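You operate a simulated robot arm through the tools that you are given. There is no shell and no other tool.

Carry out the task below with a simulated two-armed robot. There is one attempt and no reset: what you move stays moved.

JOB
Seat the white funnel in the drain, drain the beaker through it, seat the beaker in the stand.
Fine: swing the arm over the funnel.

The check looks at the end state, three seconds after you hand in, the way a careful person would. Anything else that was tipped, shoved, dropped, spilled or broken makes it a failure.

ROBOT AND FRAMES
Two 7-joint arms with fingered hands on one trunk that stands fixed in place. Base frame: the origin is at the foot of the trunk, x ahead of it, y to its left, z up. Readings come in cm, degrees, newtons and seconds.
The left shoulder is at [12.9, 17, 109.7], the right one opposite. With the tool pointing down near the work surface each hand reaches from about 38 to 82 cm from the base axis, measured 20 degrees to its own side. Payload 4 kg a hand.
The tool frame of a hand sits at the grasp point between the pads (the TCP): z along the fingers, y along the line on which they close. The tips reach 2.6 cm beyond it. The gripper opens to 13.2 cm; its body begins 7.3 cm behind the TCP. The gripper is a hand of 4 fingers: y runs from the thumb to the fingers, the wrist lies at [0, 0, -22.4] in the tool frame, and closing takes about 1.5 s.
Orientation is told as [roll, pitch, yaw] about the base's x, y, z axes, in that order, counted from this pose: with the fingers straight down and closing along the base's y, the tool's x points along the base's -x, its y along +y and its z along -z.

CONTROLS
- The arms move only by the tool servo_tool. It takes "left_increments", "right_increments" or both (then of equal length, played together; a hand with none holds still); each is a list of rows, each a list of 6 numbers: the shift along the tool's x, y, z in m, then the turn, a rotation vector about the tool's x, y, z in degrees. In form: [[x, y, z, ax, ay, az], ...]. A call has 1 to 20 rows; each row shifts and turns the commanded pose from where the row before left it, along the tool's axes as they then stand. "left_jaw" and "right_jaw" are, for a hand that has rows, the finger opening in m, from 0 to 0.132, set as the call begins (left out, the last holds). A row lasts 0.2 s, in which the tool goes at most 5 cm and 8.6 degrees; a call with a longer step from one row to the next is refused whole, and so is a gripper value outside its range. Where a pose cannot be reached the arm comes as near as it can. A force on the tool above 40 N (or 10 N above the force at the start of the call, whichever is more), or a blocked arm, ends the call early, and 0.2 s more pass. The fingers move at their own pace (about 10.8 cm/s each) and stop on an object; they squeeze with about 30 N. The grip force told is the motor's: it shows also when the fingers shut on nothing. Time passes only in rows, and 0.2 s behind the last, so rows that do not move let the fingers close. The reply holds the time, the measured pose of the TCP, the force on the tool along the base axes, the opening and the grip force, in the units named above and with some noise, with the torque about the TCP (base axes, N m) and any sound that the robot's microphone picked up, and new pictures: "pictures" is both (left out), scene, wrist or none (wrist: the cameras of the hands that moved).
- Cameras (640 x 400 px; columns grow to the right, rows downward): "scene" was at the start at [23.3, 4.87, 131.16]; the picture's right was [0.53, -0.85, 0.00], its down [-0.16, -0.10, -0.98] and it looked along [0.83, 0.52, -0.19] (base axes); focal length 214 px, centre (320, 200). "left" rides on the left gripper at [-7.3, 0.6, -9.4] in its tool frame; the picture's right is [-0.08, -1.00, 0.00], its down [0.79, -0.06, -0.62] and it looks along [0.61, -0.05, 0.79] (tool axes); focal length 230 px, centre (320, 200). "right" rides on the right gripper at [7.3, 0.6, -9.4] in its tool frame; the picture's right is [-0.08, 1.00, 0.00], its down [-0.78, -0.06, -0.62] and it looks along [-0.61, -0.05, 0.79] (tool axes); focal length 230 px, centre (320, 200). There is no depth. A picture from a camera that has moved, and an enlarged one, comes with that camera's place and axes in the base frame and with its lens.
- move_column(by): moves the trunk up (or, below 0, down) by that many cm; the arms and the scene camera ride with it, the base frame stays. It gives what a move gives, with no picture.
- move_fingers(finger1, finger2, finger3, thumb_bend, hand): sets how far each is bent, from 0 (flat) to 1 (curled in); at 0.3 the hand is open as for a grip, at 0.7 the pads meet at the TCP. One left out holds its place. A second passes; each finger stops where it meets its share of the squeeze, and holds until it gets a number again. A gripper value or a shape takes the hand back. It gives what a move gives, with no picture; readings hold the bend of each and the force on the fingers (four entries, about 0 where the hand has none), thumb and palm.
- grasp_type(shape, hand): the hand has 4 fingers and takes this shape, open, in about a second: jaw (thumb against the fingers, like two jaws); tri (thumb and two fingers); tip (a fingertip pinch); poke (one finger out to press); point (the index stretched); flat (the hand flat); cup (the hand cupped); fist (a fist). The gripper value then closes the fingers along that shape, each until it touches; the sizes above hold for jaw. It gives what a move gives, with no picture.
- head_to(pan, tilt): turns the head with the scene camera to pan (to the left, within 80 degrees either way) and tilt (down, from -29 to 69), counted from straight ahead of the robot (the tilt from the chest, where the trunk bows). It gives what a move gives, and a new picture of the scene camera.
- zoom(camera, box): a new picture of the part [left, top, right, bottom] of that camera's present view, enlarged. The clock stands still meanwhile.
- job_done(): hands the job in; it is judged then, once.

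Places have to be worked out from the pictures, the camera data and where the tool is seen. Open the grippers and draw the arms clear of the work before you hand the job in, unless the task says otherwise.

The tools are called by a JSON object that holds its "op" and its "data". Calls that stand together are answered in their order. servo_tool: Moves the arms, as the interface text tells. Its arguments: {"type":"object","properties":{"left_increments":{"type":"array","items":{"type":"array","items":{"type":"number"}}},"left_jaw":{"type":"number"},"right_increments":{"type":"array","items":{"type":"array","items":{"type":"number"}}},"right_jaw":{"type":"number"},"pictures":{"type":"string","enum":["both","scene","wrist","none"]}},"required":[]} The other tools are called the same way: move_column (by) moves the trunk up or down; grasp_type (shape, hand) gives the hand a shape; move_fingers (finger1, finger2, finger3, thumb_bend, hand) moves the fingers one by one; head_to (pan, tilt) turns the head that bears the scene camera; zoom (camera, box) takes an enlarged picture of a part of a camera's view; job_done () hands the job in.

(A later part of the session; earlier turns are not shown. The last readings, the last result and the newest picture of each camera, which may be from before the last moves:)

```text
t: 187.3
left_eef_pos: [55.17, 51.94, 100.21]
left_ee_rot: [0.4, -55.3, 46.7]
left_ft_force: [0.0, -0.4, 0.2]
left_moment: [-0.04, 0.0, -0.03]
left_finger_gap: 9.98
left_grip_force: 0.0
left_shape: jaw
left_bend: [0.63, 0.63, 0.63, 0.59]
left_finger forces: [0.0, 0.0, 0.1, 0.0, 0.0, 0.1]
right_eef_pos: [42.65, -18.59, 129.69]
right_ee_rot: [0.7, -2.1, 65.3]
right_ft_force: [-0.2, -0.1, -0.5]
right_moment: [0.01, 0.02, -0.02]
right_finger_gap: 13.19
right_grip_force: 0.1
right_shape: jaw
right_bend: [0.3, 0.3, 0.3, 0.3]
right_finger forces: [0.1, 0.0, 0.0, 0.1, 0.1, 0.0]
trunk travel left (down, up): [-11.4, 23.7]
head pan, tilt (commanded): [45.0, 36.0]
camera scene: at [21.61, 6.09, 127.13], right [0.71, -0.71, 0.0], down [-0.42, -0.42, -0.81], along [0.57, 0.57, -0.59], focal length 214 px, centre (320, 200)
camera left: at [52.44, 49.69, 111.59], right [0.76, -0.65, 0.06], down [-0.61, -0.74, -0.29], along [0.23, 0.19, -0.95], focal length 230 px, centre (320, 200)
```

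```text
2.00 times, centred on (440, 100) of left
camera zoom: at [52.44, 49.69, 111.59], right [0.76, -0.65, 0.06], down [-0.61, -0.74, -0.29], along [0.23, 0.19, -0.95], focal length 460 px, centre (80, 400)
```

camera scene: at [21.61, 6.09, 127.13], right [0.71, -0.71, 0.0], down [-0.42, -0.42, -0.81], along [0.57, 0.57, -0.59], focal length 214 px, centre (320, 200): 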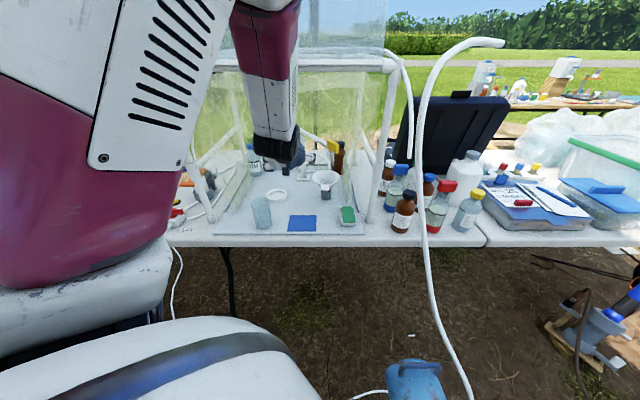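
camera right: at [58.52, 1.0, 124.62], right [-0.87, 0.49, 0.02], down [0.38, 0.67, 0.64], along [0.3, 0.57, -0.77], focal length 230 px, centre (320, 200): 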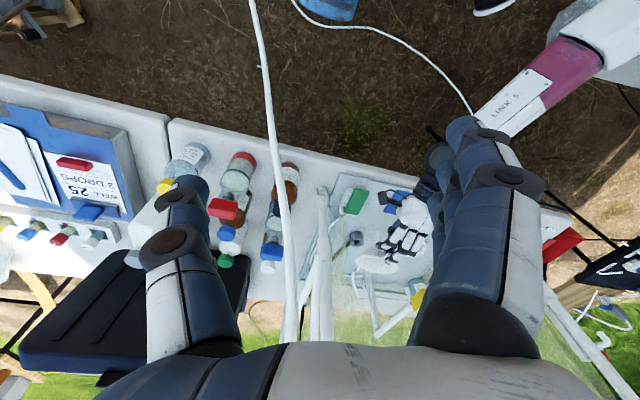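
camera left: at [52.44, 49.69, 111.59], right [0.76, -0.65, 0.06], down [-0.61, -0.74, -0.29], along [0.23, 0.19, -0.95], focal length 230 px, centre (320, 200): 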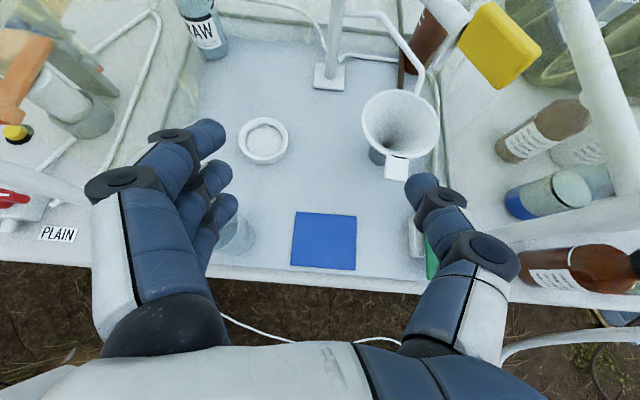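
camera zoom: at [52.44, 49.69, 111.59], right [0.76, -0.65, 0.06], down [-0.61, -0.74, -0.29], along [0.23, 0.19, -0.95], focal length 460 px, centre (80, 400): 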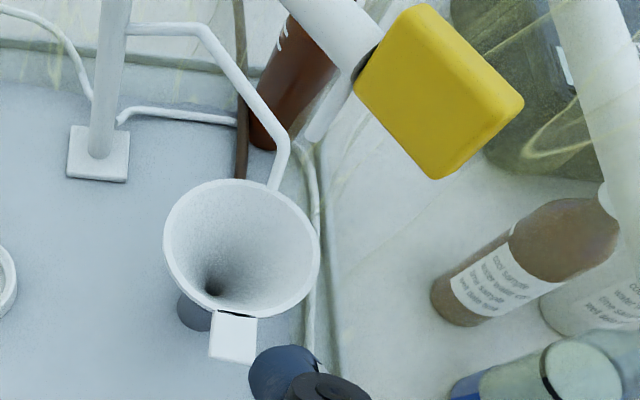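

The nozzle stands right above the funnel and everything is in order. Now I open the hand fully and go above the empty beaker.

{"op": "servo_tool", "data": {"left_increments": [[0.0068, 0.0274, 0.0089, 0, 0, 0], [0.0068, 0.0274, 0.0089, 0, 0, 0], [0.0068, 0.0274, 0.0089, 0, 0, 0], [0.0068, 0.0274, 0.0089, 0, 0, 0], [0, 0, 0, 0, 0, 0]], "left_jaw": 0.132, "pictures": "both"}}

{"op": "zoom", "data": {"camera": "left", "box": [220, 60, 440, 300]}}

```text
t: 188.5
left_eef_pos: [48.09, 60.21, 95.87]
left_ee_rot: [0.5, -55.3, 46.7]
left_ft_force: [-0.3, 0.4, -0.3]
left_moment: [0.01, 0.02, 0.0]
left_finger_gap: 13.2
left_grip_force: 0.1
left_shape: jaw
left_bend: [0.3, 0.3, 0.3, 0.3]
left_finger forces: [0.0, 0.0, 0.1, 0.0, 0.0, 0.0]
right_eef_pos: [42.7, -18.61, 129.59]
right_ee_rot: [0.7, -2.0, 65.2]
right_ft_force: [0.0, -0.3, 0.1]
right_moment: [0.01, 0.01, 0.02]
right_finger_gap: 13.19
right_grip_force: 0.0
right_shape: jaw
right_bend: [0.3, 0.3, 0.3, 0.3]
right_finger forces: [0.1, 0.1, 0.0, 0.0, 0.0, 0.0]
trunk travel left (down, up): [-11.4, 23.7]
head pan, tilt (commanded): [45.0, 36.0]
camera scene: at [21.61, 6.08, 127.13], right [0.71, -0.71, 0.0], down [-0.42, -0.42, -0.81], along [0.57, 0.57, -0.59], focal length 214 px, centre (320, 200)
camera left: at [45.29, 58.02, 107.2], right [0.76, -0.65, 0.06], down [-0.61, -0.74, -0.29], along [0.23, 0.19, -0.95], focal length 230 px, centre (320, 200)
```

scene: 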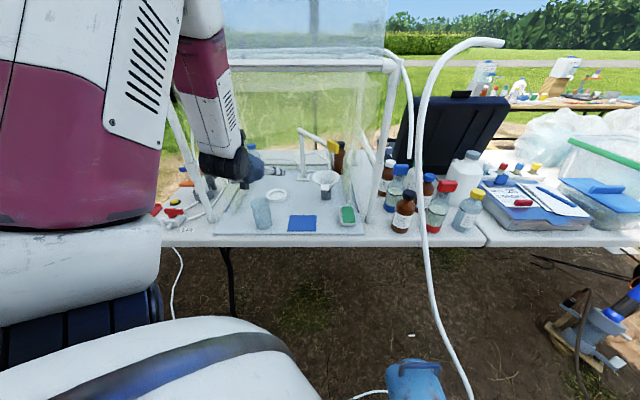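
left: 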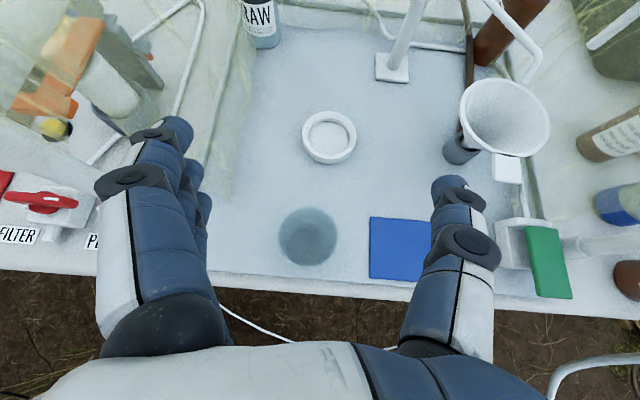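

```text
1.67 times, centred on (330, 180) of left
camera zoom: at [45.29, 58.02, 107.2], right [0.76, -0.65, 0.06], down [-0.61, -0.74, -0.29], along [0.23, 0.19, -0.95], focal length 384 px, centre (303, 233)
```

zoom: 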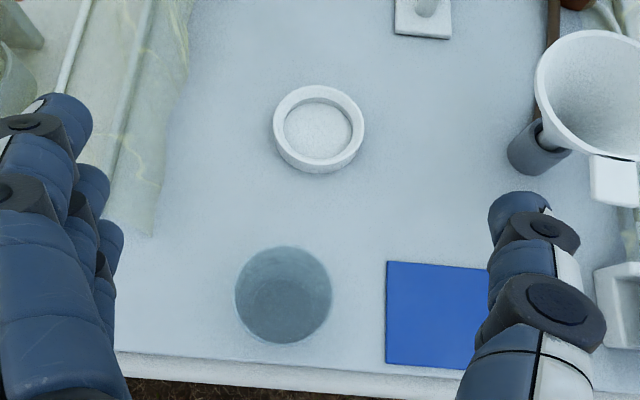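

The beaker stands at about [47.4, 60.4]. I lower the open hand around it.

{"op": "servo_tool", "data": {"left_increments": [[0.0259, 0.001, 0.0173, 0, 0, 0], [0.0259, 0.001, 0.0173, 0, 0, 0], [0.0259, 0.001, 0.0173, 0, 0, 0], [0.0259, 0.001, 0.0173, 0, 0, 0], [0.0259, 0.001, 0.0173, 0, 0, 0], [0, 0, 0, 0, 0, 0]], "pictures": "wrist"}}

```text
t: 189.9
left_eef_pos: [47.44, 60.35, 80.4]
left_ee_rot: [0.5, -55.3, 46.7]
left_ft_force: [-0.3, -0.6, 0.8]
left_moment: [0.0, 0.02, 0.02]
left_finger_gap: 13.19
left_grip_force: 0.0
left_shape: jaw
left_bend: [0.3, 0.3, 0.3, 0.3]
left_finger forces: [0.1, 0.0, 0.0, 0.2, 0.0, 0.1]
right_eef_pos: [42.62, -18.69, 129.77]
right_ee_rot: [0.7, -2.1, 65.3]
right_ft_force: [-0.4, 0.0, -1.0]
right_moment: [-0.01, 0.01, -0.04]
right_finger_gap: 13.18
right_grip_force: 0.0
right_shape: jaw
right_bend: [0.3, 0.3, 0.3, 0.3]
right_finger forces: [0.0, 0.1, 0.0, 0.1, 0.1, 0.1]
trunk travel left (down, up): [-11.4, 23.7]
head pan, tilt (commanded): [45.0, 36.0]
camera left: at [44.69, 58.19, 91.79], right [0.76, -0.65, 0.06], down [-0.61, -0.74, -0.29], along [0.23, 0.19, -0.95], focal length 230 px, centre (320, 200)
```

left: 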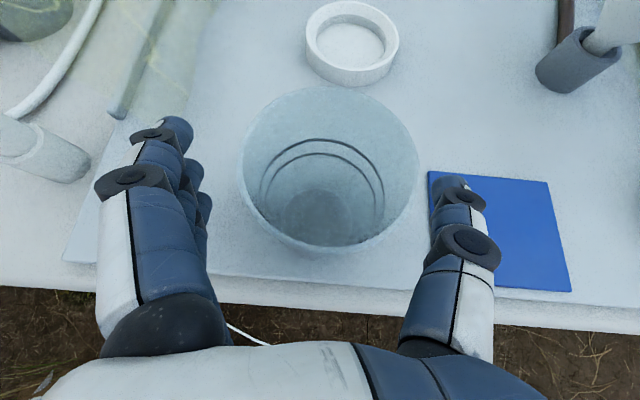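

Well centred; I raise 1 cm to keep the fingers clear of the ring later, shift 2 mm, and close.

{"op": "servo_tool", "data": {"left_increments": [[-0.0082, -0.002, -0.0057, 0, 0, 0], [0, 0, 0, 0, 0, 0]], "pictures": "none"}}

{"op": "servo_tool", "data": {"left_increments": [[0, 0, 0, 0, 0, 0], [0, 0, 0, 0, 0, 0], [0, 0, 0, 0, 0, 0], [0, 0, 0, 0, 0, 0], [0, 0, 0, 0, 0, 0], [0, 0, 0, 0, 0, 0], [0, 0, 0, 0, 0, 0], [0, 0, 0, 0, 0, 0]], "left_jaw": 0, "pictures": "wrist"}}

```text
t: 190.5
left_eef_pos: [47.5, 60.44, 81.41]
left_ee_rot: [0.4, -55.1, 46.7]
left_ft_force: [-0.3, 1.4, 0.1]
left_moment: [0.01, -0.02, 0.0]
left_finger_gap: 13.18
left_grip_force: 0.1
left_shape: jaw
left_bend: [0.3, 0.3, 0.3, 0.3]
left_finger forces: [0.0, 0.1, 0.1, 0.0, 0.0, 0.0]
right_eef_pos: [42.66, -18.63, 129.73]
right_ee_rot: [0.6, -2.1, 65.3]
right_ft_force: [-0.6, -0.8, -0.6]
right_moment: [0.05, 0.04, -0.01]
right_finger_gap: 13.17
right_grip_force: 0.1
right_shape: jaw
right_bend: [0.3, 0.3, 0.3, 0.3]
right_finger forces: [0.0, 0.1, 0.0, 0.0, 0.0, 0.0]
trunk travel left (down, up): [-11.4, 23.7]
head pan, tilt (commanded): [45.0, 36.0]
```

```text
t: 192.3
left_eef_pos: [47.54, 60.43, 81.46]
left_ee_rot: [0.5, -55.2, 46.7]
left_ft_force: [-0.8, 0.3, 1.4]
left_moment: [0.01, 0.08, 0.0]
left_finger_gap: 3.79
left_grip_force: 29.6
left_shape: jaw
left_bend: [0.73, 0.74, 0.74, 0.73]
left_finger forces: [8.0, 9.0, 9.1, 0.1, 28.3, 0.0]
right_eef_pos: [42.7, -18.57, 129.65]
right_ee_rot: [0.7, -2.1, 65.3]
right_ft_force: [0.2, -0.2, 0.2]
right_moment: [0.0, -0.01, 0.01]
right_finger_gap: 13.21
right_grip_force: 0.0
right_shape: jaw
right_bend: [0.3, 0.3, 0.3, 0.3]
right_finger forces: [0.0, 0.0, 0.1, 0.1, 0.0, 0.0]
trunk travel left (down, up): [-11.4, 23.7]
head pan, tilt (commanded): [45.0, 36.0]
camera left: at [44.81, 58.16, 92.82], right [0.76, -0.65, 0.06], down [-0.61, -0.74, -0.29], along [0.23, 0.19, -0.95], focal length 230 px, centre (320, 200)
```

left: 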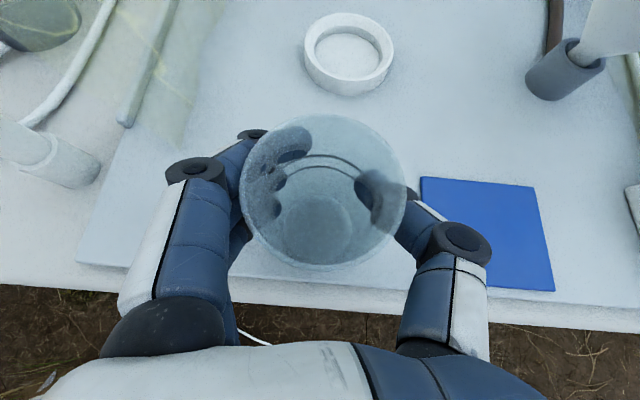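

Firm grip. I lift 5 cm and carry the beaker over the ring stand.

{"op": "servo_tool", "data": {"left_increments": [[-0.0137, 0, -0.0095, 0, 0, 0], [-0.0137, 0, -0.0095, 0, 0, 0], [-0.0137, 0, -0.0095, 0, 0, 0], [-0.0146, -0.0031, 0.0211, 0, 0, 0], [-0.0146, -0.0031, 0.0211, 0, 0, 0], [-0.0146, -0.0031, 0.0211, 0, 0, 0], [-0.0146, -0.0031, 0.0211, 0, 0, 0], [-0.0146, -0.0031, 0.0211, 0, 0, 0], [-0.0146, -0.0031, 0.0211, 0, 0, 0], [-0.0146, -0.0031, 0.0211, 0, 0, 0], [0, 0, 0, 0, 0, 0]], "pictures": "both"}}

{"op": "zoom", "data": {"camera": "left", "box": [210, 90, 430, 300]}}

{"op": "zoom", "data": {"camera": "scene", "box": [240, 140, 320, 220]}}

```text
t: 194.7
left_eef_pos: [61.46, 71.84, 86.14]
left_ee_rot: [0.5, -55.2, 46.8]
left_ft_force: [-0.2, -0.1, -0.3]
left_moment: [0.01, -0.03, -0.02]
left_finger_gap: 3.77
left_grip_force: 29.8
left_shape: jaw
left_bend: [0.73, 0.74, 0.74, 0.73]
left_finger forces: [7.9, 9.1, 9.3, 0.0, 28.1, 0.1]
right_eef_pos: [42.63, -18.6, 129.55]
right_ee_rot: [0.7, -2.1, 65.3]
right_ft_force: [-0.3, 0.5, 0.2]
right_moment: [0.0, 0.02, 0.0]
right_finger_gap: 13.19
right_grip_force: 0.0
right_shape: jaw
right_bend: [0.3, 0.3, 0.3, 0.3]
right_finger forces: [0.0, 0.0, 0.0, 0.1, 0.1, 0.1]
trunk travel left (down, up): [-11.4, 23.7]
head pan, tilt (commanded): [45.0, 36.0]
camera scene: at [21.59, 6.09, 127.14], right [0.71, -0.71, 0.0], down [-0.42, -0.42, -0.81], along [0.57, 0.57, -0.59], focal length 214 px, centre (320, 200)
camera left: at [58.65, 69.66, 97.74], right [0.76, -0.65, 0.06], down [-0.61, -0.74, -0.29], along [0.23, 0.19, -0.95], focal length 230 px, centre (320, 200)
```

scene: 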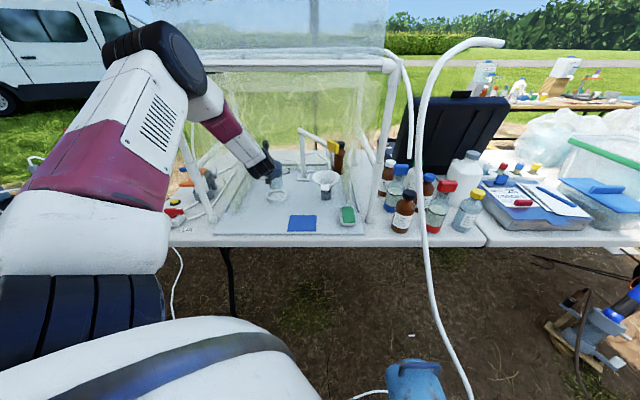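
left: 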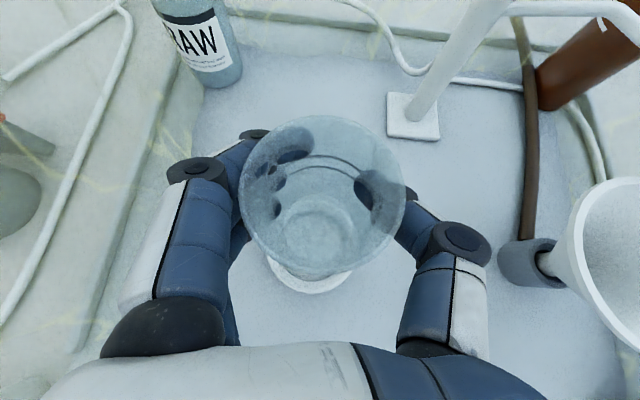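

```text
1.90 times, centred on (320, 195) of left
camera zoom: at [58.65, 69.66, 97.74], right [0.76, -0.65, 0.06], down [-0.61, -0.74, -0.29], along [0.23, 0.19, -0.95], focal length 438 px, centre (320, 210)
```

zoom: 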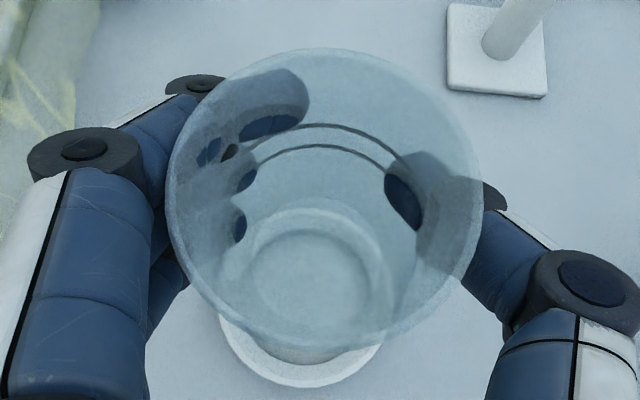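

```text
5.00 times, centred on (280, 180) of scene
camera zoom: at [21.59, 6.09, 127.14], right [0.71, -0.71, 0.0], down [-0.42, -0.42, -0.81], along [0.57, 0.57, -0.59], focal length 1072 px, centre (520, 300)
```

zoom: 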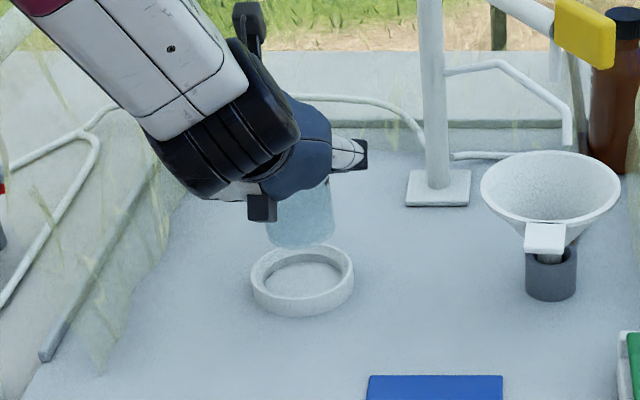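

The beaker hangs about 2.8 cm over the ring, nearly aligned. I zoom to refine the alignment.

{"op": "zoom", "data": {"camera": "left", "box": [240, 180, 400, 300]}}

{"op": "zoom", "data": {"camera": "scene", "box": [260, 170, 305, 215]}}

```text
3.33 times, centred on (320, 240) of left
camera zoom: at [58.65, 69.66, 97.74], right [0.76, -0.65, 0.06], down [-0.61, -0.74, -0.29], along [0.23, 0.19, -0.95], focal length 767 px, centre (320, 67)
```

zoom: 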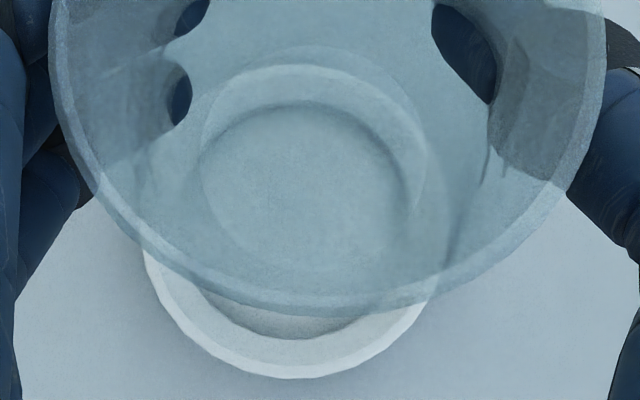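

```text
8.89 times, centred on (282, 192) of scene
camera zoom: at [21.59, 6.09, 127.14], right [0.71, -0.71, 0.0], down [-0.42, -0.42, -0.81], along [0.57, 0.57, -0.59], focal length 1906 px, centre (653, 267)
```

zoom: 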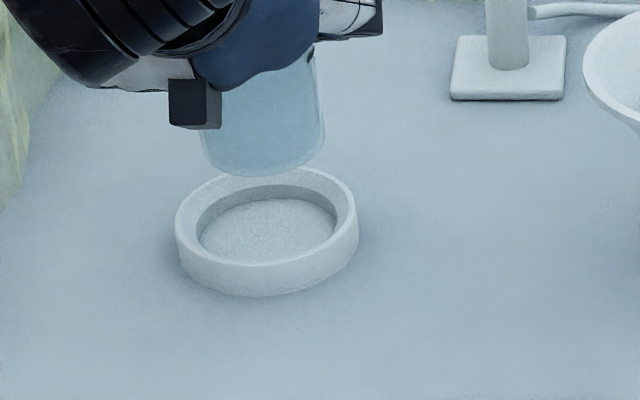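

By the wrist view the ring's centre lies about 0.9 cm nearer to the robot than the beaker's axis, sideways it's aligned. I shift by that and lower to just above the ring.

{"op": "servo_tool", "data": {"left_increments": [[0.005, 0.0001, 0.0007, 0, 0, 0], [0.005, 0.0001, 0.0007, 0, 0, 0], [0.005, 0.0001, 0.0007, 0, 0, 0], [0.005, 0.0001, 0.0007, 0, 0, 0], [0, 0, 0, 0, 0, 0]], "pictures": "none"}}

{"op": "zoom", "data": {"camera": "left", "box": [240, 180, 400, 300]}}

{"op": "zoom", "data": {"camera": "scene", "box": [260, 170, 305, 215]}}

```text
t: 195.9
left_eef_pos: [60.83, 71.44, 84.53]
left_ee_rot: [0.5, -55.2, 46.7]
left_ft_force: [-0.3, 0.1, -0.6]
left_moment: [0.01, -0.01, -0.01]
left_finger_gap: 3.75
left_grip_force: 30.4
left_shape: jaw
left_bend: [0.73, 0.74, 0.74, 0.73]
left_finger forces: [7.8, 9.2, 9.4, 0.0, 28.1, 0.0]
right_eef_pos: [42.8, -18.61, 129.57]
right_ee_rot: [0.7, -2.1, 65.3]
right_ft_force: [-0.5, -0.2, -0.7]
right_moment: [0.01, 0.0, 0.01]
right_finger_gap: 13.18
right_grip_force: 0.0
right_shape: jaw
right_bend: [0.3, 0.3, 0.3, 0.3]
right_finger forces: [0.0, 0.0, 0.0, 0.1, 0.0, 0.0]
trunk travel left (down, up): [-11.4, 23.7]
head pan, tilt (commanded): [45.0, 36.0]
```

```text
3.33 times, centred on (320, 240) of left
camera zoom: at [58.06, 69.13, 96.02], right [0.76, -0.65, 0.06], down [-0.61, -0.74, -0.29], along [0.23, 0.19, -0.95], focal length 767 px, centre (320, 67)
```

zoom: 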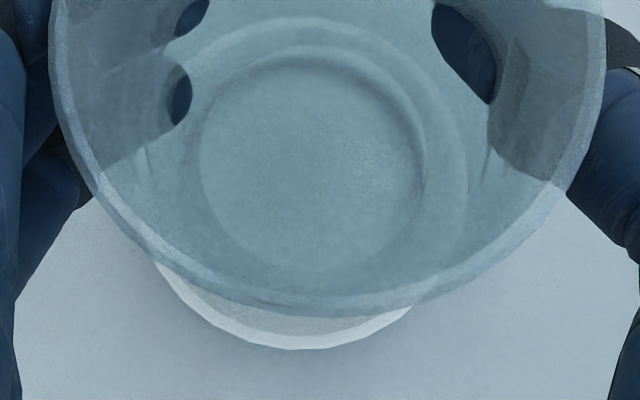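

```text
8.89 times, centred on (282, 192) of scene
camera zoom: at [21.61, 6.1, 127.13], right [0.71, -0.71, 0.0], down [-0.42, -0.42, -0.81], along [0.57, 0.57, -0.59], focal length 1906 px, centre (653, 267)
```

zoom: 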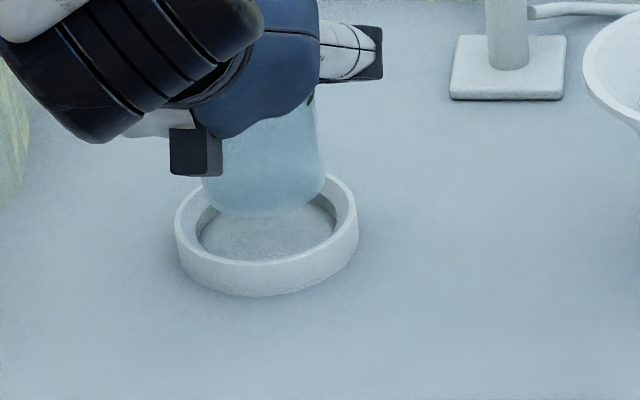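

The wrist view puts beaker and ring within about 0.2 cm of each other. I lower in small steps, watching the force for any touch on the ring's edge.

{"op": "servo_tool", "data": {"left_increments": [[0.0041, 0, 0.0028, 0, 0, 0], [0.0025, 0, 0.0017, 0, 0, 0], [0, 0, 0, 0, 0, 0]], "pictures": "none"}}

{"op": "zoom", "data": {"camera": "left", "box": [240, 180, 400, 300]}}

{"op": "zoom", "data": {"camera": "scene", "box": [260, 170, 305, 215]}}

```text
t: 196.7
left_eef_pos: [60.68, 71.4, 83.81]
left_ee_rot: [0.5, -55.2, 46.6]
left_ft_force: [-0.5, 0.5, -1.0]
left_moment: [0.0, 0.01, -0.01]
left_finger_gap: 3.75
left_grip_force: 29.9
left_shape: jaw
left_bend: [0.73, 0.74, 0.74, 0.73]
left_finger forces: [7.8, 9.2, 9.4, 0.0, 28.3, 0.0]
right_eef_pos: [42.7, -18.6, 129.65]
right_ee_rot: [0.6, -2.2, 65.3]
right_ft_force: [0.2, -0.2, 0.4]
right_moment: [-0.03, 0.01, -0.01]
right_finger_gap: 13.2
right_grip_force: 0.1
right_shape: jaw
right_bend: [0.3, 0.3, 0.3, 0.3]
right_finger forces: [0.0, 0.1, 0.0, 0.0, 0.0, 0.1]
trunk travel left (down, up): [-11.4, 23.7]
head pan, tilt (commanded): [45.0, 36.0]
```

```text
3.33 times, centred on (320, 240) of left
camera zoom: at [57.96, 69.23, 95.11], right [0.76, -0.65, 0.06], down [-0.61, -0.74, -0.29], along [0.23, 0.19, -0.95], focal length 767 px, centre (320, 67)
```

zoom: 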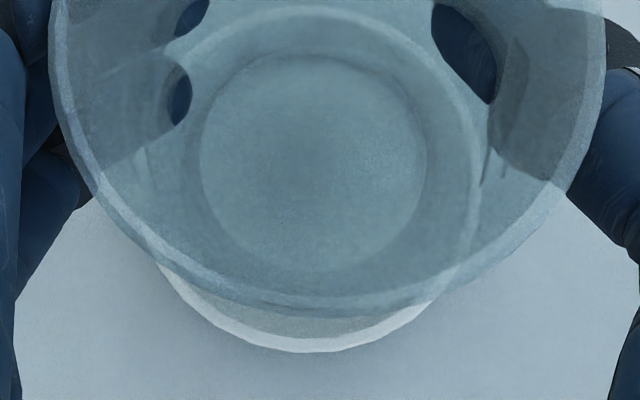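

```text
8.89 times, centred on (282, 192) of scene
camera zoom: at [21.61, 6.1, 127.13], right [0.71, -0.71, 0.0], down [-0.42, -0.42, -0.81], along [0.57, 0.57, -0.59], focal length 1906 px, centre (653, 267)
```

zoom: 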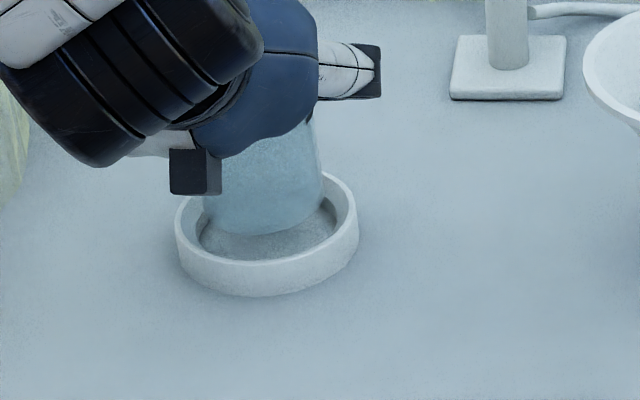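

The base is at the ring's top level without touching; both views say it should come about 0.5 cm toward the robot. I shift that and lower a bit more.

{"op": "servo_tool", "data": {"left_increments": [[0.0028, -0.0008, -0.0041, 0, 0, 0], [0, 0, 0, 0, 0, 0], [0.0033, 0, 0.0023, 0, 0, 0], [0.0025, 0, 0.0017, 0, 0, 0], [0, 0, 0, 0, 0, 0]], "pictures": "none"}}

{"op": "zoom", "data": {"camera": "left", "box": [240, 180, 400, 300]}}

{"op": "zoom", "data": {"camera": "scene", "box": [260, 170, 305, 215]}}

```text
t: 197.9
left_eef_pos: [60.49, 71.03, 83.17]
left_ee_rot: [0.6, -55.3, 46.7]
left_ft_force: [-0.5, -0.4, -0.3]
left_moment: [0.01, 0.0, -0.04]
left_finger_gap: 3.78
left_grip_force: 29.8
left_shape: jaw
left_bend: [0.73, 0.74, 0.74, 0.73]
left_finger forces: [7.9, 9.2, 9.5, 0.0, 28.3, 0.0]
right_eef_pos: [42.64, -18.57, 129.78]
right_ee_rot: [0.7, -2.0, 65.3]
right_ft_force: [0.6, -0.1, -0.1]
right_moment: [0.0, -0.02, 0.03]
right_finger_gap: 13.19
right_grip_force: 0.1
right_shape: jaw
right_bend: [0.3, 0.3, 0.3, 0.3]
right_finger forces: [0.1, 0.1, 0.0, 0.1, 0.0, 0.1]
trunk travel left (down, up): [-11.4, 23.7]
head pan, tilt (commanded): [45.0, 36.0]
```

```text
3.33 times, centred on (320, 240) of left
camera zoom: at [57.7, 68.79, 94.56], right [0.76, -0.65, 0.06], down [-0.61, -0.74, -0.29], along [0.23, 0.19, -0.95], focal length 767 px, centre (320, 67)
```

zoom: 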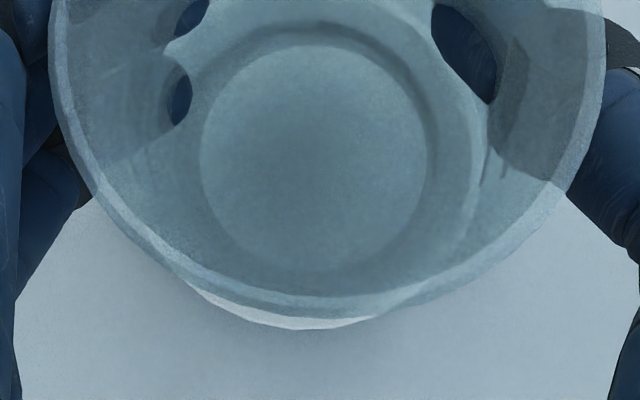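

```text
8.89 times, centred on (282, 192) of scene
camera zoom: at [21.61, 6.1, 127.13], right [0.71, -0.71, 0.0], down [-0.42, -0.42, -0.81], along [0.57, 0.57, -0.59], focal length 1906 px, centre (653, 267)
```

zoom: 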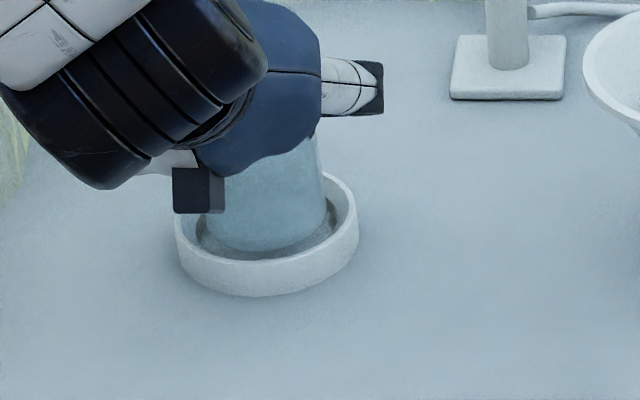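

The beaker's base is inside the ring, centred, with no contact force. I lower on in small steps until it touches the bottom.

{"op": "servo_tool", "data": {"left_increments": [[0.0033, 0, 0.0023, 0, 0, 0], [0.0033, 0, 0.0023, 0, 0, 0], [0, 0, 0, 0, 0, 0]], "pictures": "none"}}

{"op": "servo_tool", "data": {"left_increments": [[0.0025, 0, 0.0017, 0, 0, 0], [0, 0, 0, 0, 0, 0]], "pictures": "none"}}

{"op": "zoom", "data": {"camera": "scene", "box": [260, 170, 305, 215]}}

```text
t: 198.7
left_eef_pos: [60.51, 70.92, 82.46]
left_ee_rot: [0.6, -55.2, 46.7]
left_ft_force: [0.5, -0.2, -0.5]
left_moment: [-0.02, 0.01, 0.0]
left_finger_gap: 3.76
left_grip_force: 29.6
left_shape: jaw
left_bend: [0.73, 0.74, 0.74, 0.73]
left_finger forces: [7.7, 9.1, 9.4, 0.1, 28.2, 0.0]
right_eef_pos: [42.84, -18.71, 129.69]
right_ee_rot: [0.7, -2.1, 65.2]
right_ft_force: [0.1, 0.3, -0.1]
right_moment: [-0.05, -0.01, 0.02]
right_finger_gap: 13.21
right_grip_force: 0.1
right_shape: jaw
right_bend: [0.3, 0.3, 0.3, 0.3]
right_finger forces: [0.0, 0.0, 0.0, 0.1, 0.0, 0.0]
trunk travel left (down, up): [-11.4, 23.7]
head pan, tilt (commanded): [45.0, 36.0]
```

```text
t: 199.3
left_eef_pos: [60.53, 71.09, 82.13]
left_ee_rot: [0.5, -55.2, 46.7]
left_ft_force: [-1.2, 0.5, 0.0]
left_moment: [-0.01, 0.01, 0.01]
left_finger_gap: 3.74
left_grip_force: 29.7
left_shape: jaw
left_bend: [0.73, 0.74, 0.74, 0.73]
left_finger forces: [7.8, 9.2, 9.4, 0.0, 28.2, 0.0]
right_eef_pos: [42.67, -18.58, 129.69]
right_ee_rot: [0.7, -2.0, 65.3]
right_ft_force: [0.8, -0.1, -0.7]
right_moment: [-0.01, 0.02, 0.01]
right_finger_gap: 13.24
right_grip_force: 0.1
right_shape: jaw
right_bend: [0.3, 0.3, 0.3, 0.3]
right_finger forces: [0.0, 0.0, 0.1, 0.0, 0.1, 0.1]
trunk travel left (down, up): [-11.4, 23.7]
head pan, tilt (commanded): [45.0, 36.0]
```

```text
8.89 times, centred on (282, 192) of scene
camera zoom: at [21.61, 6.1, 127.13], right [0.71, -0.71, 0.0], down [-0.42, -0.42, -0.81], along [0.57, 0.57, -0.59], focal length 1906 px, centre (653, 267)
```

zoom: 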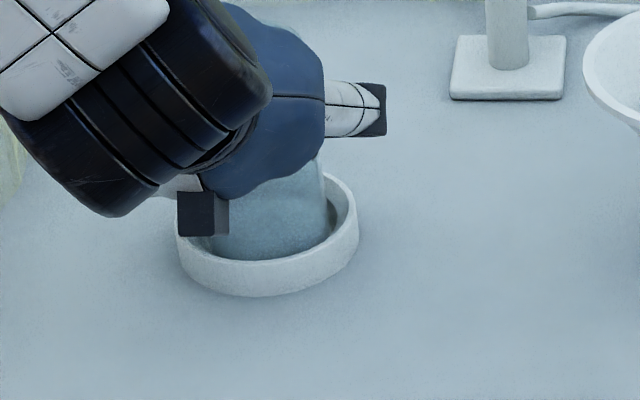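

Still no contact; I continue in 3 mm steps.

{"op": "servo_tool", "data": {"left_increments": [[0.0025, 0, 0.0017, 0, 0, 0], [0, 0, 0, 0, 0, 0]], "pictures": "none"}}

{"op": "servo_tool", "data": {"left_increments": [[0.0016, 0, 0.0011, 0, 0, 0], [0, 0, 0, 0, 0, 0]], "pictures": "wrist"}}

```text
t: 199.9
left_eef_pos: [60.52, 71.17, 81.9]
left_ee_rot: [0.3, -55.5, 46.7]
left_ft_force: [1.3, 1.7, 6.8]
left_moment: [0.06, 0.11, 0.0]
left_finger_gap: 3.77
left_grip_force: 29.6
left_shape: jaw
left_bend: [0.73, 0.74, 0.74, 0.73]
left_finger forces: [9.8, 9.2, 9.3, 0.0, 28.9, 0.0]
right_eef_pos: [42.69, -18.68, 129.73]
right_ee_rot: [0.8, -2.1, 65.3]
right_ft_force: [-0.7, 0.6, 0.3]
right_moment: [0.01, -0.02, -0.03]
right_finger_gap: 13.19
right_grip_force: 0.1
right_shape: jaw
right_bend: [0.3, 0.3, 0.3, 0.3]
right_finger forces: [0.0, 0.1, 0.0, 0.1, 0.0, 0.1]
trunk travel left (down, up): [-11.4, 23.7]
head pan, tilt (commanded): [45.0, 36.0]
```

```text
t: 200.5
left_eef_pos: [60.54, 70.96, 81.81]
left_ee_rot: [0.5, -55.5, 46.6]
left_ft_force: [3.4, 1.6, 13.3]
left_moment: [0.07, 0.2, -0.04]
left_finger_gap: 3.74
left_grip_force: 30.0
left_shape: jaw
left_bend: [0.73, 0.74, 0.74, 0.73]
left_finger forces: [11.7, 9.6, 9.9, 0.0, 30.2, 0.0]
right_eef_pos: [42.65, -18.74, 129.72]
right_ee_rot: [0.6, -2.2, 65.2]
right_ft_force: [-0.1, -0.1, -0.1]
right_moment: [0.02, 0.0, 0.0]
right_finger_gap: 13.19
right_grip_force: 0.2
right_shape: jaw
right_bend: [0.3, 0.3, 0.3, 0.3]
right_finger forces: [0.1, 0.0, 0.1, 0.0, 0.0, 0.0]
trunk travel left (down, up): [-11.4, 23.7]
head pan, tilt (commanded): [45.0, 36.0]
camera left: at [57.75, 68.7, 93.13], right [0.76, -0.65, 0.06], down [-0.61, -0.74, -0.3], along [0.24, 0.19, -0.95], focal length 230 px, centre (320, 200)
```

left: 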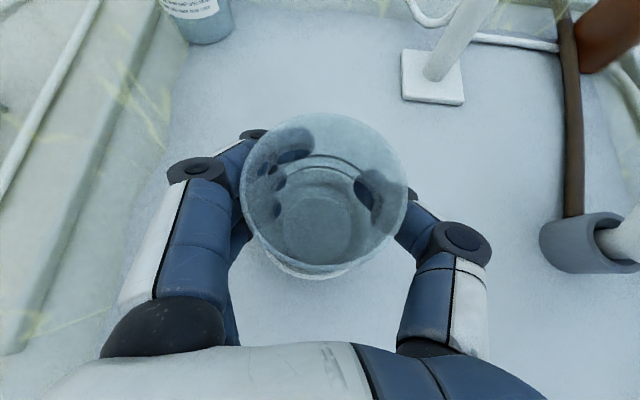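

Contact with the ring's floor (13 N): the beaker is seated. I ease up 1.5 mm to take the pressure off, then open the hand.

{"op": "servo_tool", "data": {"left_increments": [[-0.0012, 0, -0.0009, 0, 0, 0], [0, 0, 0, 0, 0, 0]], "pictures": "none"}}

{"op": "servo_tool", "data": {"left_increments": [[0, 0, 0, 0, 0, 0], [0, 0, 0, 0, 0, 0], [0, 0, 0, 0, 0, 0], [0, 0, 0, 0, 0, 0], [0, 0, 0, 0, 0, 0], [0, 0, 0, 0, 0, 0]], "left_jaw": 0.11, "pictures": "wrist"}}

{"op": "zoom", "data": {"camera": "left", "box": [220, 80, 430, 300]}}

```text
t: 201.1
left_eef_pos: [60.47, 71.03, 81.72]
left_ee_rot: [0.5, -55.4, 46.7]
left_ft_force: [4.7, 2.4, 12.7]
left_moment: [0.07, 0.09, -0.01]
left_finger_gap: 3.76
left_grip_force: 30.0
left_shape: jaw
left_bend: [0.73, 0.74, 0.74, 0.73]
left_finger forces: [10.8, 9.5, 9.9, 0.0, 31.2, 0.1]
right_eef_pos: [42.63, -18.74, 129.7]
right_ee_rot: [0.7, -2.1, 65.3]
right_ft_force: [-0.6, -0.4, -0.5]
right_moment: [0.0, -0.02, 0.01]
right_finger_gap: 13.2
right_grip_force: 0.1
right_shape: jaw
right_bend: [0.3, 0.3, 0.3, 0.3]
right_finger forces: [0.1, 0.0, 0.1, 0.0, 0.0, 0.0]
trunk travel left (down, up): [-11.4, 23.7]
head pan, tilt (commanded): [45.0, 36.0]
```

```text
t: 202.5
left_eef_pos: [60.51, 71.0, 81.63]
left_ee_rot: [0.5, -55.2, 46.7]
left_ft_force: [0.3, -0.9, -0.2]
left_moment: [0.02, 0.03, -0.02]
left_finger_gap: 10.97
left_grip_force: 0.1
left_shape: jaw
left_bend: [0.56, 0.56, 0.56, 0.52]
left_finger forces: [0.1, 0.0, 0.0, 0.0, 0.1, 0.0]
right_eef_pos: [42.74, -18.55, 129.67]
right_ee_rot: [0.7, -2.1, 65.4]
right_ft_force: [-0.4, 0.1, 0.2]
right_moment: [0.0, 0.0, 0.02]
right_finger_gap: 13.19
right_grip_force: 0.0
right_shape: jaw
right_bend: [0.3, 0.3, 0.3, 0.3]
right_finger forces: [0.0, 0.0, 0.1, 0.0, 0.0, 0.0]
trunk travel left (down, up): [-11.4, 23.7]
head pan, tilt (commanded): [45.0, 36.0]
camera left: at [57.73, 68.77, 92.99], right [0.76, -0.65, 0.06], down [-0.61, -0.74, -0.29], along [0.23, 0.19, -0.95], focal length 230 px, centre (320, 200)
```

left: 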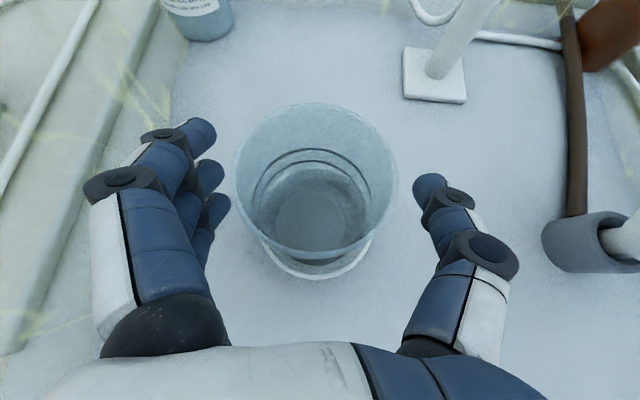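

```text
1.82 times, centred on (325, 190) of left
camera zoom: at [57.73, 68.77, 92.99], right [0.76, -0.65, 0.06], down [-0.61, -0.74, -0.29], along [0.23, 0.19, -0.95], focal length 418 px, centre (311, 218)
```

zoom: 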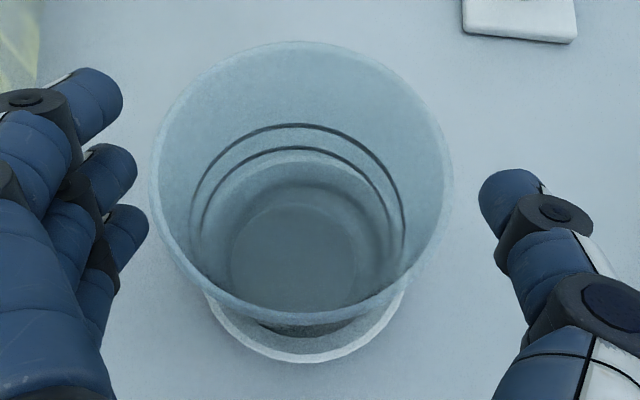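

The beaker stands seated in the ring, hand open. I raise the hand straight up and clear.

{"op": "servo_tool", "data": {"left_increments": [[-0.0123, 0, -0.0085, 0, 0, 0], [-0.0247, 0, -0.0171, 0, 0, 0], [-0.0247, 0, -0.0171, 0, 0, 0], [-0.0247, 0, -0.0171, 0, 0, 0], [-0.0247, 0, -0.0171, 0, 0, 0], [0, 0, 0, 0, 0, 0]], "left_jaw": 0.132, "pictures": "both"}}

{"op": "zoom", "data": {"camera": "scene", "box": [240, 130, 360, 230]}}

```text
t: 203.9
left_eef_pos: [60.69, 70.81, 95.23]
left_ee_rot: [0.5, -55.3, 46.7]
left_ft_force: [-1.0, -0.5, -0.4]
left_moment: [-0.02, 0.0, -0.04]
left_finger_gap: 13.18
left_grip_force: 0.0
left_shape: jaw
left_bend: [0.3, 0.3, 0.3, 0.3]
left_finger forces: [0.0, 0.0, 0.1, 0.0, 0.0, 0.0]
right_eef_pos: [42.7, -18.66, 129.63]
right_ee_rot: [0.7, -2.1, 65.4]
right_ft_force: [-0.8, 0.3, -0.3]
right_moment: [0.01, -0.02, -0.02]
right_finger_gap: 13.21
right_grip_force: 0.0
right_shape: jaw
right_bend: [0.3, 0.3, 0.3, 0.3]
right_finger forces: [0.0, 0.0, 0.0, 0.0, 0.0, 0.0]
trunk travel left (down, up): [-11.4, 23.7]
head pan, tilt (commanded): [45.0, 36.0]
camera scene: at [21.65, 6.13, 127.11], right [0.71, -0.71, 0.0], down [-0.42, -0.42, -0.81], along [0.57, 0.57, -0.59], focal length 214 px, centre (320, 200)
camera left: at [57.9, 68.59, 106.59], right [0.76, -0.65, 0.06], down [-0.61, -0.74, -0.29], along [0.23, 0.19, -0.95], focal length 230 px, centre (320, 200)
```

scene: 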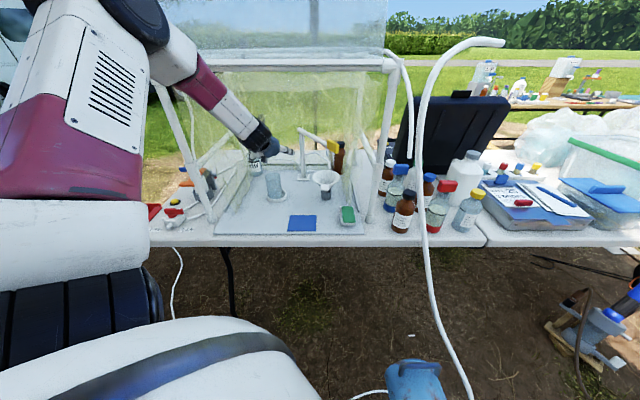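
left: 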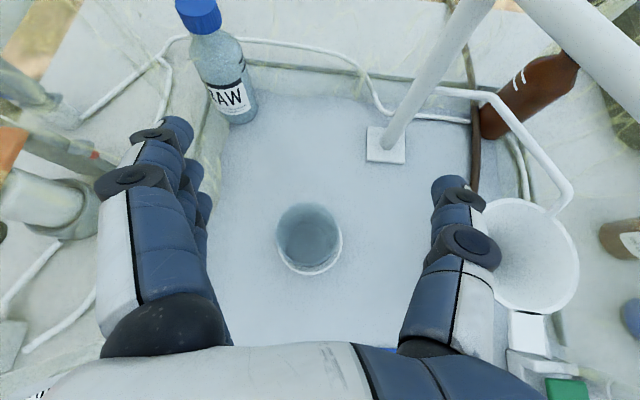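

```text
4.00 times, centred on (300, 180) of scene
camera zoom: at [21.65, 6.13, 127.11], right [0.71, -0.71, 0.0], down [-0.42, -0.42, -0.81], along [0.57, 0.57, -0.59], focal length 858 px, centre (400, 280)
```

zoom: 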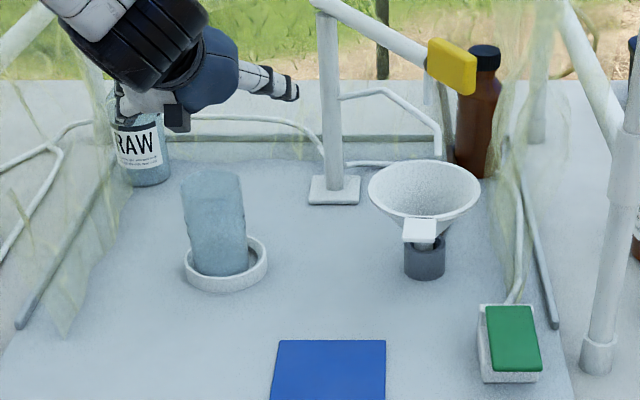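

The beaker stands in the ring. I zoom in to check that it sits flat and upright.

{"op": "zoom", "data": {"camera": "scene", "box": [275, 165, 315, 210]}}

{"op": "zoom", "data": {"camera": "left", "box": [260, 180, 360, 290]}}

```text
8.89 times, centred on (295, 188) of scene
camera zoom: at [21.65, 6.13, 127.11], right [0.71, -0.71, 0.0], down [-0.42, -0.42, -0.81], along [0.57, 0.57, -0.59], focal length 1906 px, centre (542, 311)
```

zoom: 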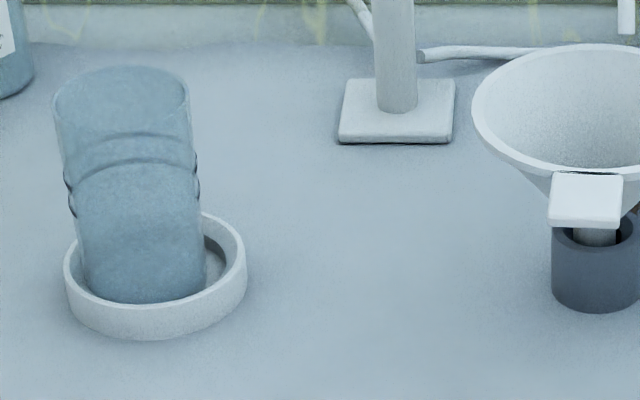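

```text
3.64 times, centred on (310, 235) of left
camera zoom: at [57.9, 68.59, 106.59], right [0.76, -0.65, 0.06], down [-0.61, -0.74, -0.29], along [0.23, 0.19, -0.95], focal length 837 px, centre (356, 73)
```

zoom: 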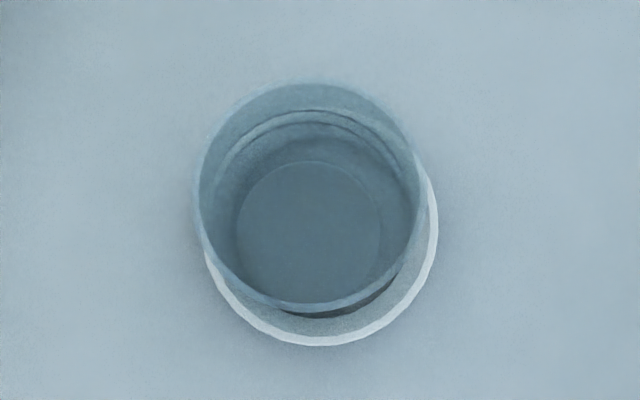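

The beaker is seated inside the ring, upright within about 1–2°. I withdraw the hand out of the hood and then inspect the funnel and boom once more.

{"op": "servo_tool", "data": {"left_increments": [[0.0117, 0.0005, -0.033, 0, 0, 0], [0.0117, 0.0005, -0.033, 0, 0, 0], [0.0117, 0.0005, -0.033, 0, 0, 0], [0.0117, 0.0005, -0.033, 0, 0, 0], [0, 0, 0, 0, 0, 0]], "pictures": "both"}}

{"op": "zoom", "data": {"camera": "scene", "box": [300, 150, 350, 210]}}

{"op": "zoom", "data": {"camera": "left", "box": [380, 0, 600, 200]}}

```text
t: 205.1
left_eef_pos: [51.05, 61.09, 98.98]
left_ee_rot: [0.4, -55.3, 46.8]
left_ft_force: [0.1, -0.5, 0.8]
left_moment: [0.0, 0.03, 0.0]
left_finger_gap: 13.17
left_grip_force: 0.1
left_shape: jaw
left_bend: [0.3, 0.3, 0.3, 0.3]
left_finger forces: [0.0, 0.0, 0.1, 0.0, 0.0, 0.1]
right_eef_pos: [42.63, -18.56, 129.61]
right_ee_rot: [0.7, -2.2, 65.3]
right_ft_force: [-1.0, 0.2, -0.4]
right_moment: [0.01, -0.02, 0.0]
right_finger_gap: 13.17
right_grip_force: 0.1
right_shape: jaw
right_bend: [0.3, 0.3, 0.3, 0.3]
right_finger forces: [0.1, 0.1, 0.0, 0.0, 0.1, 0.0]
trunk travel left (down, up): [-11.4, 23.7]
head pan, tilt (commanded): [45.0, 36.0]
camera scene: at [21.63, 6.12, 127.12], right [0.71, -0.71, 0.0], down [-0.42, -0.42, -0.81], along [0.57, 0.57, -0.59], focal length 214 px, centre (320, 200)
camera left: at [48.35, 58.89, 110.28], right [0.76, -0.65, 0.06], down [-0.61, -0.74, -0.29], along [0.23, 0.19, -0.95], focal length 230 px, centre (320, 200)
```

scene: 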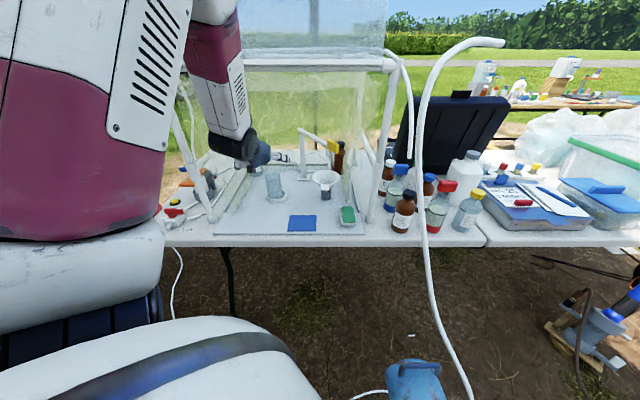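
left: 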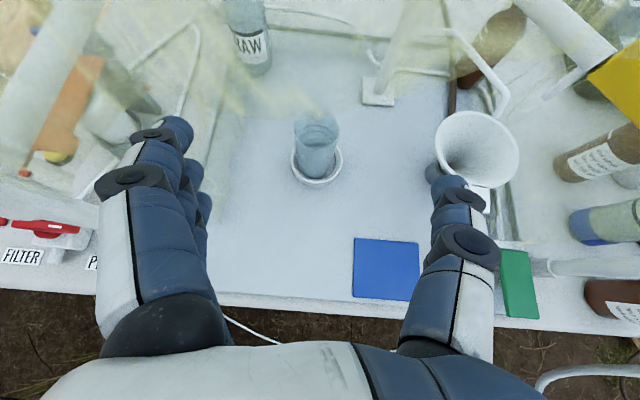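

```text
6.67 times, centred on (325, 180) of scene
camera zoom: at [21.63, 6.12, 127.12], right [0.71, -0.71, 0.0], down [-0.42, -0.42, -0.81], along [0.57, 0.57, -0.59], focal length 1430 px, centre (287, 333)
```

zoom: 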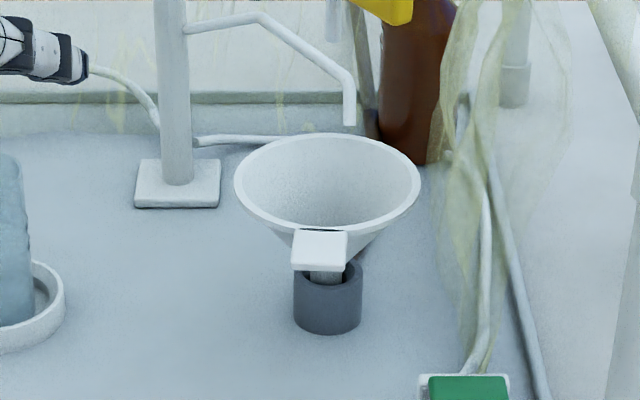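

```text
2.00 times, centred on (490, 100) of left
camera zoom: at [48.35, 58.89, 110.28], right [0.76, -0.65, 0.06], down [-0.61, -0.74, -0.29], along [0.23, 0.19, -0.95], focal length 460 px, centre (-20, 400)
```

zoom: 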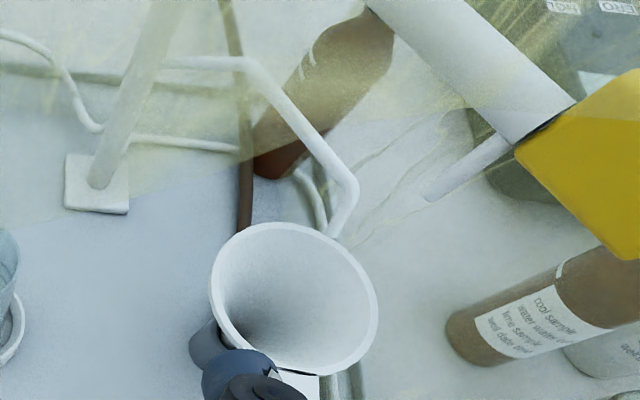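

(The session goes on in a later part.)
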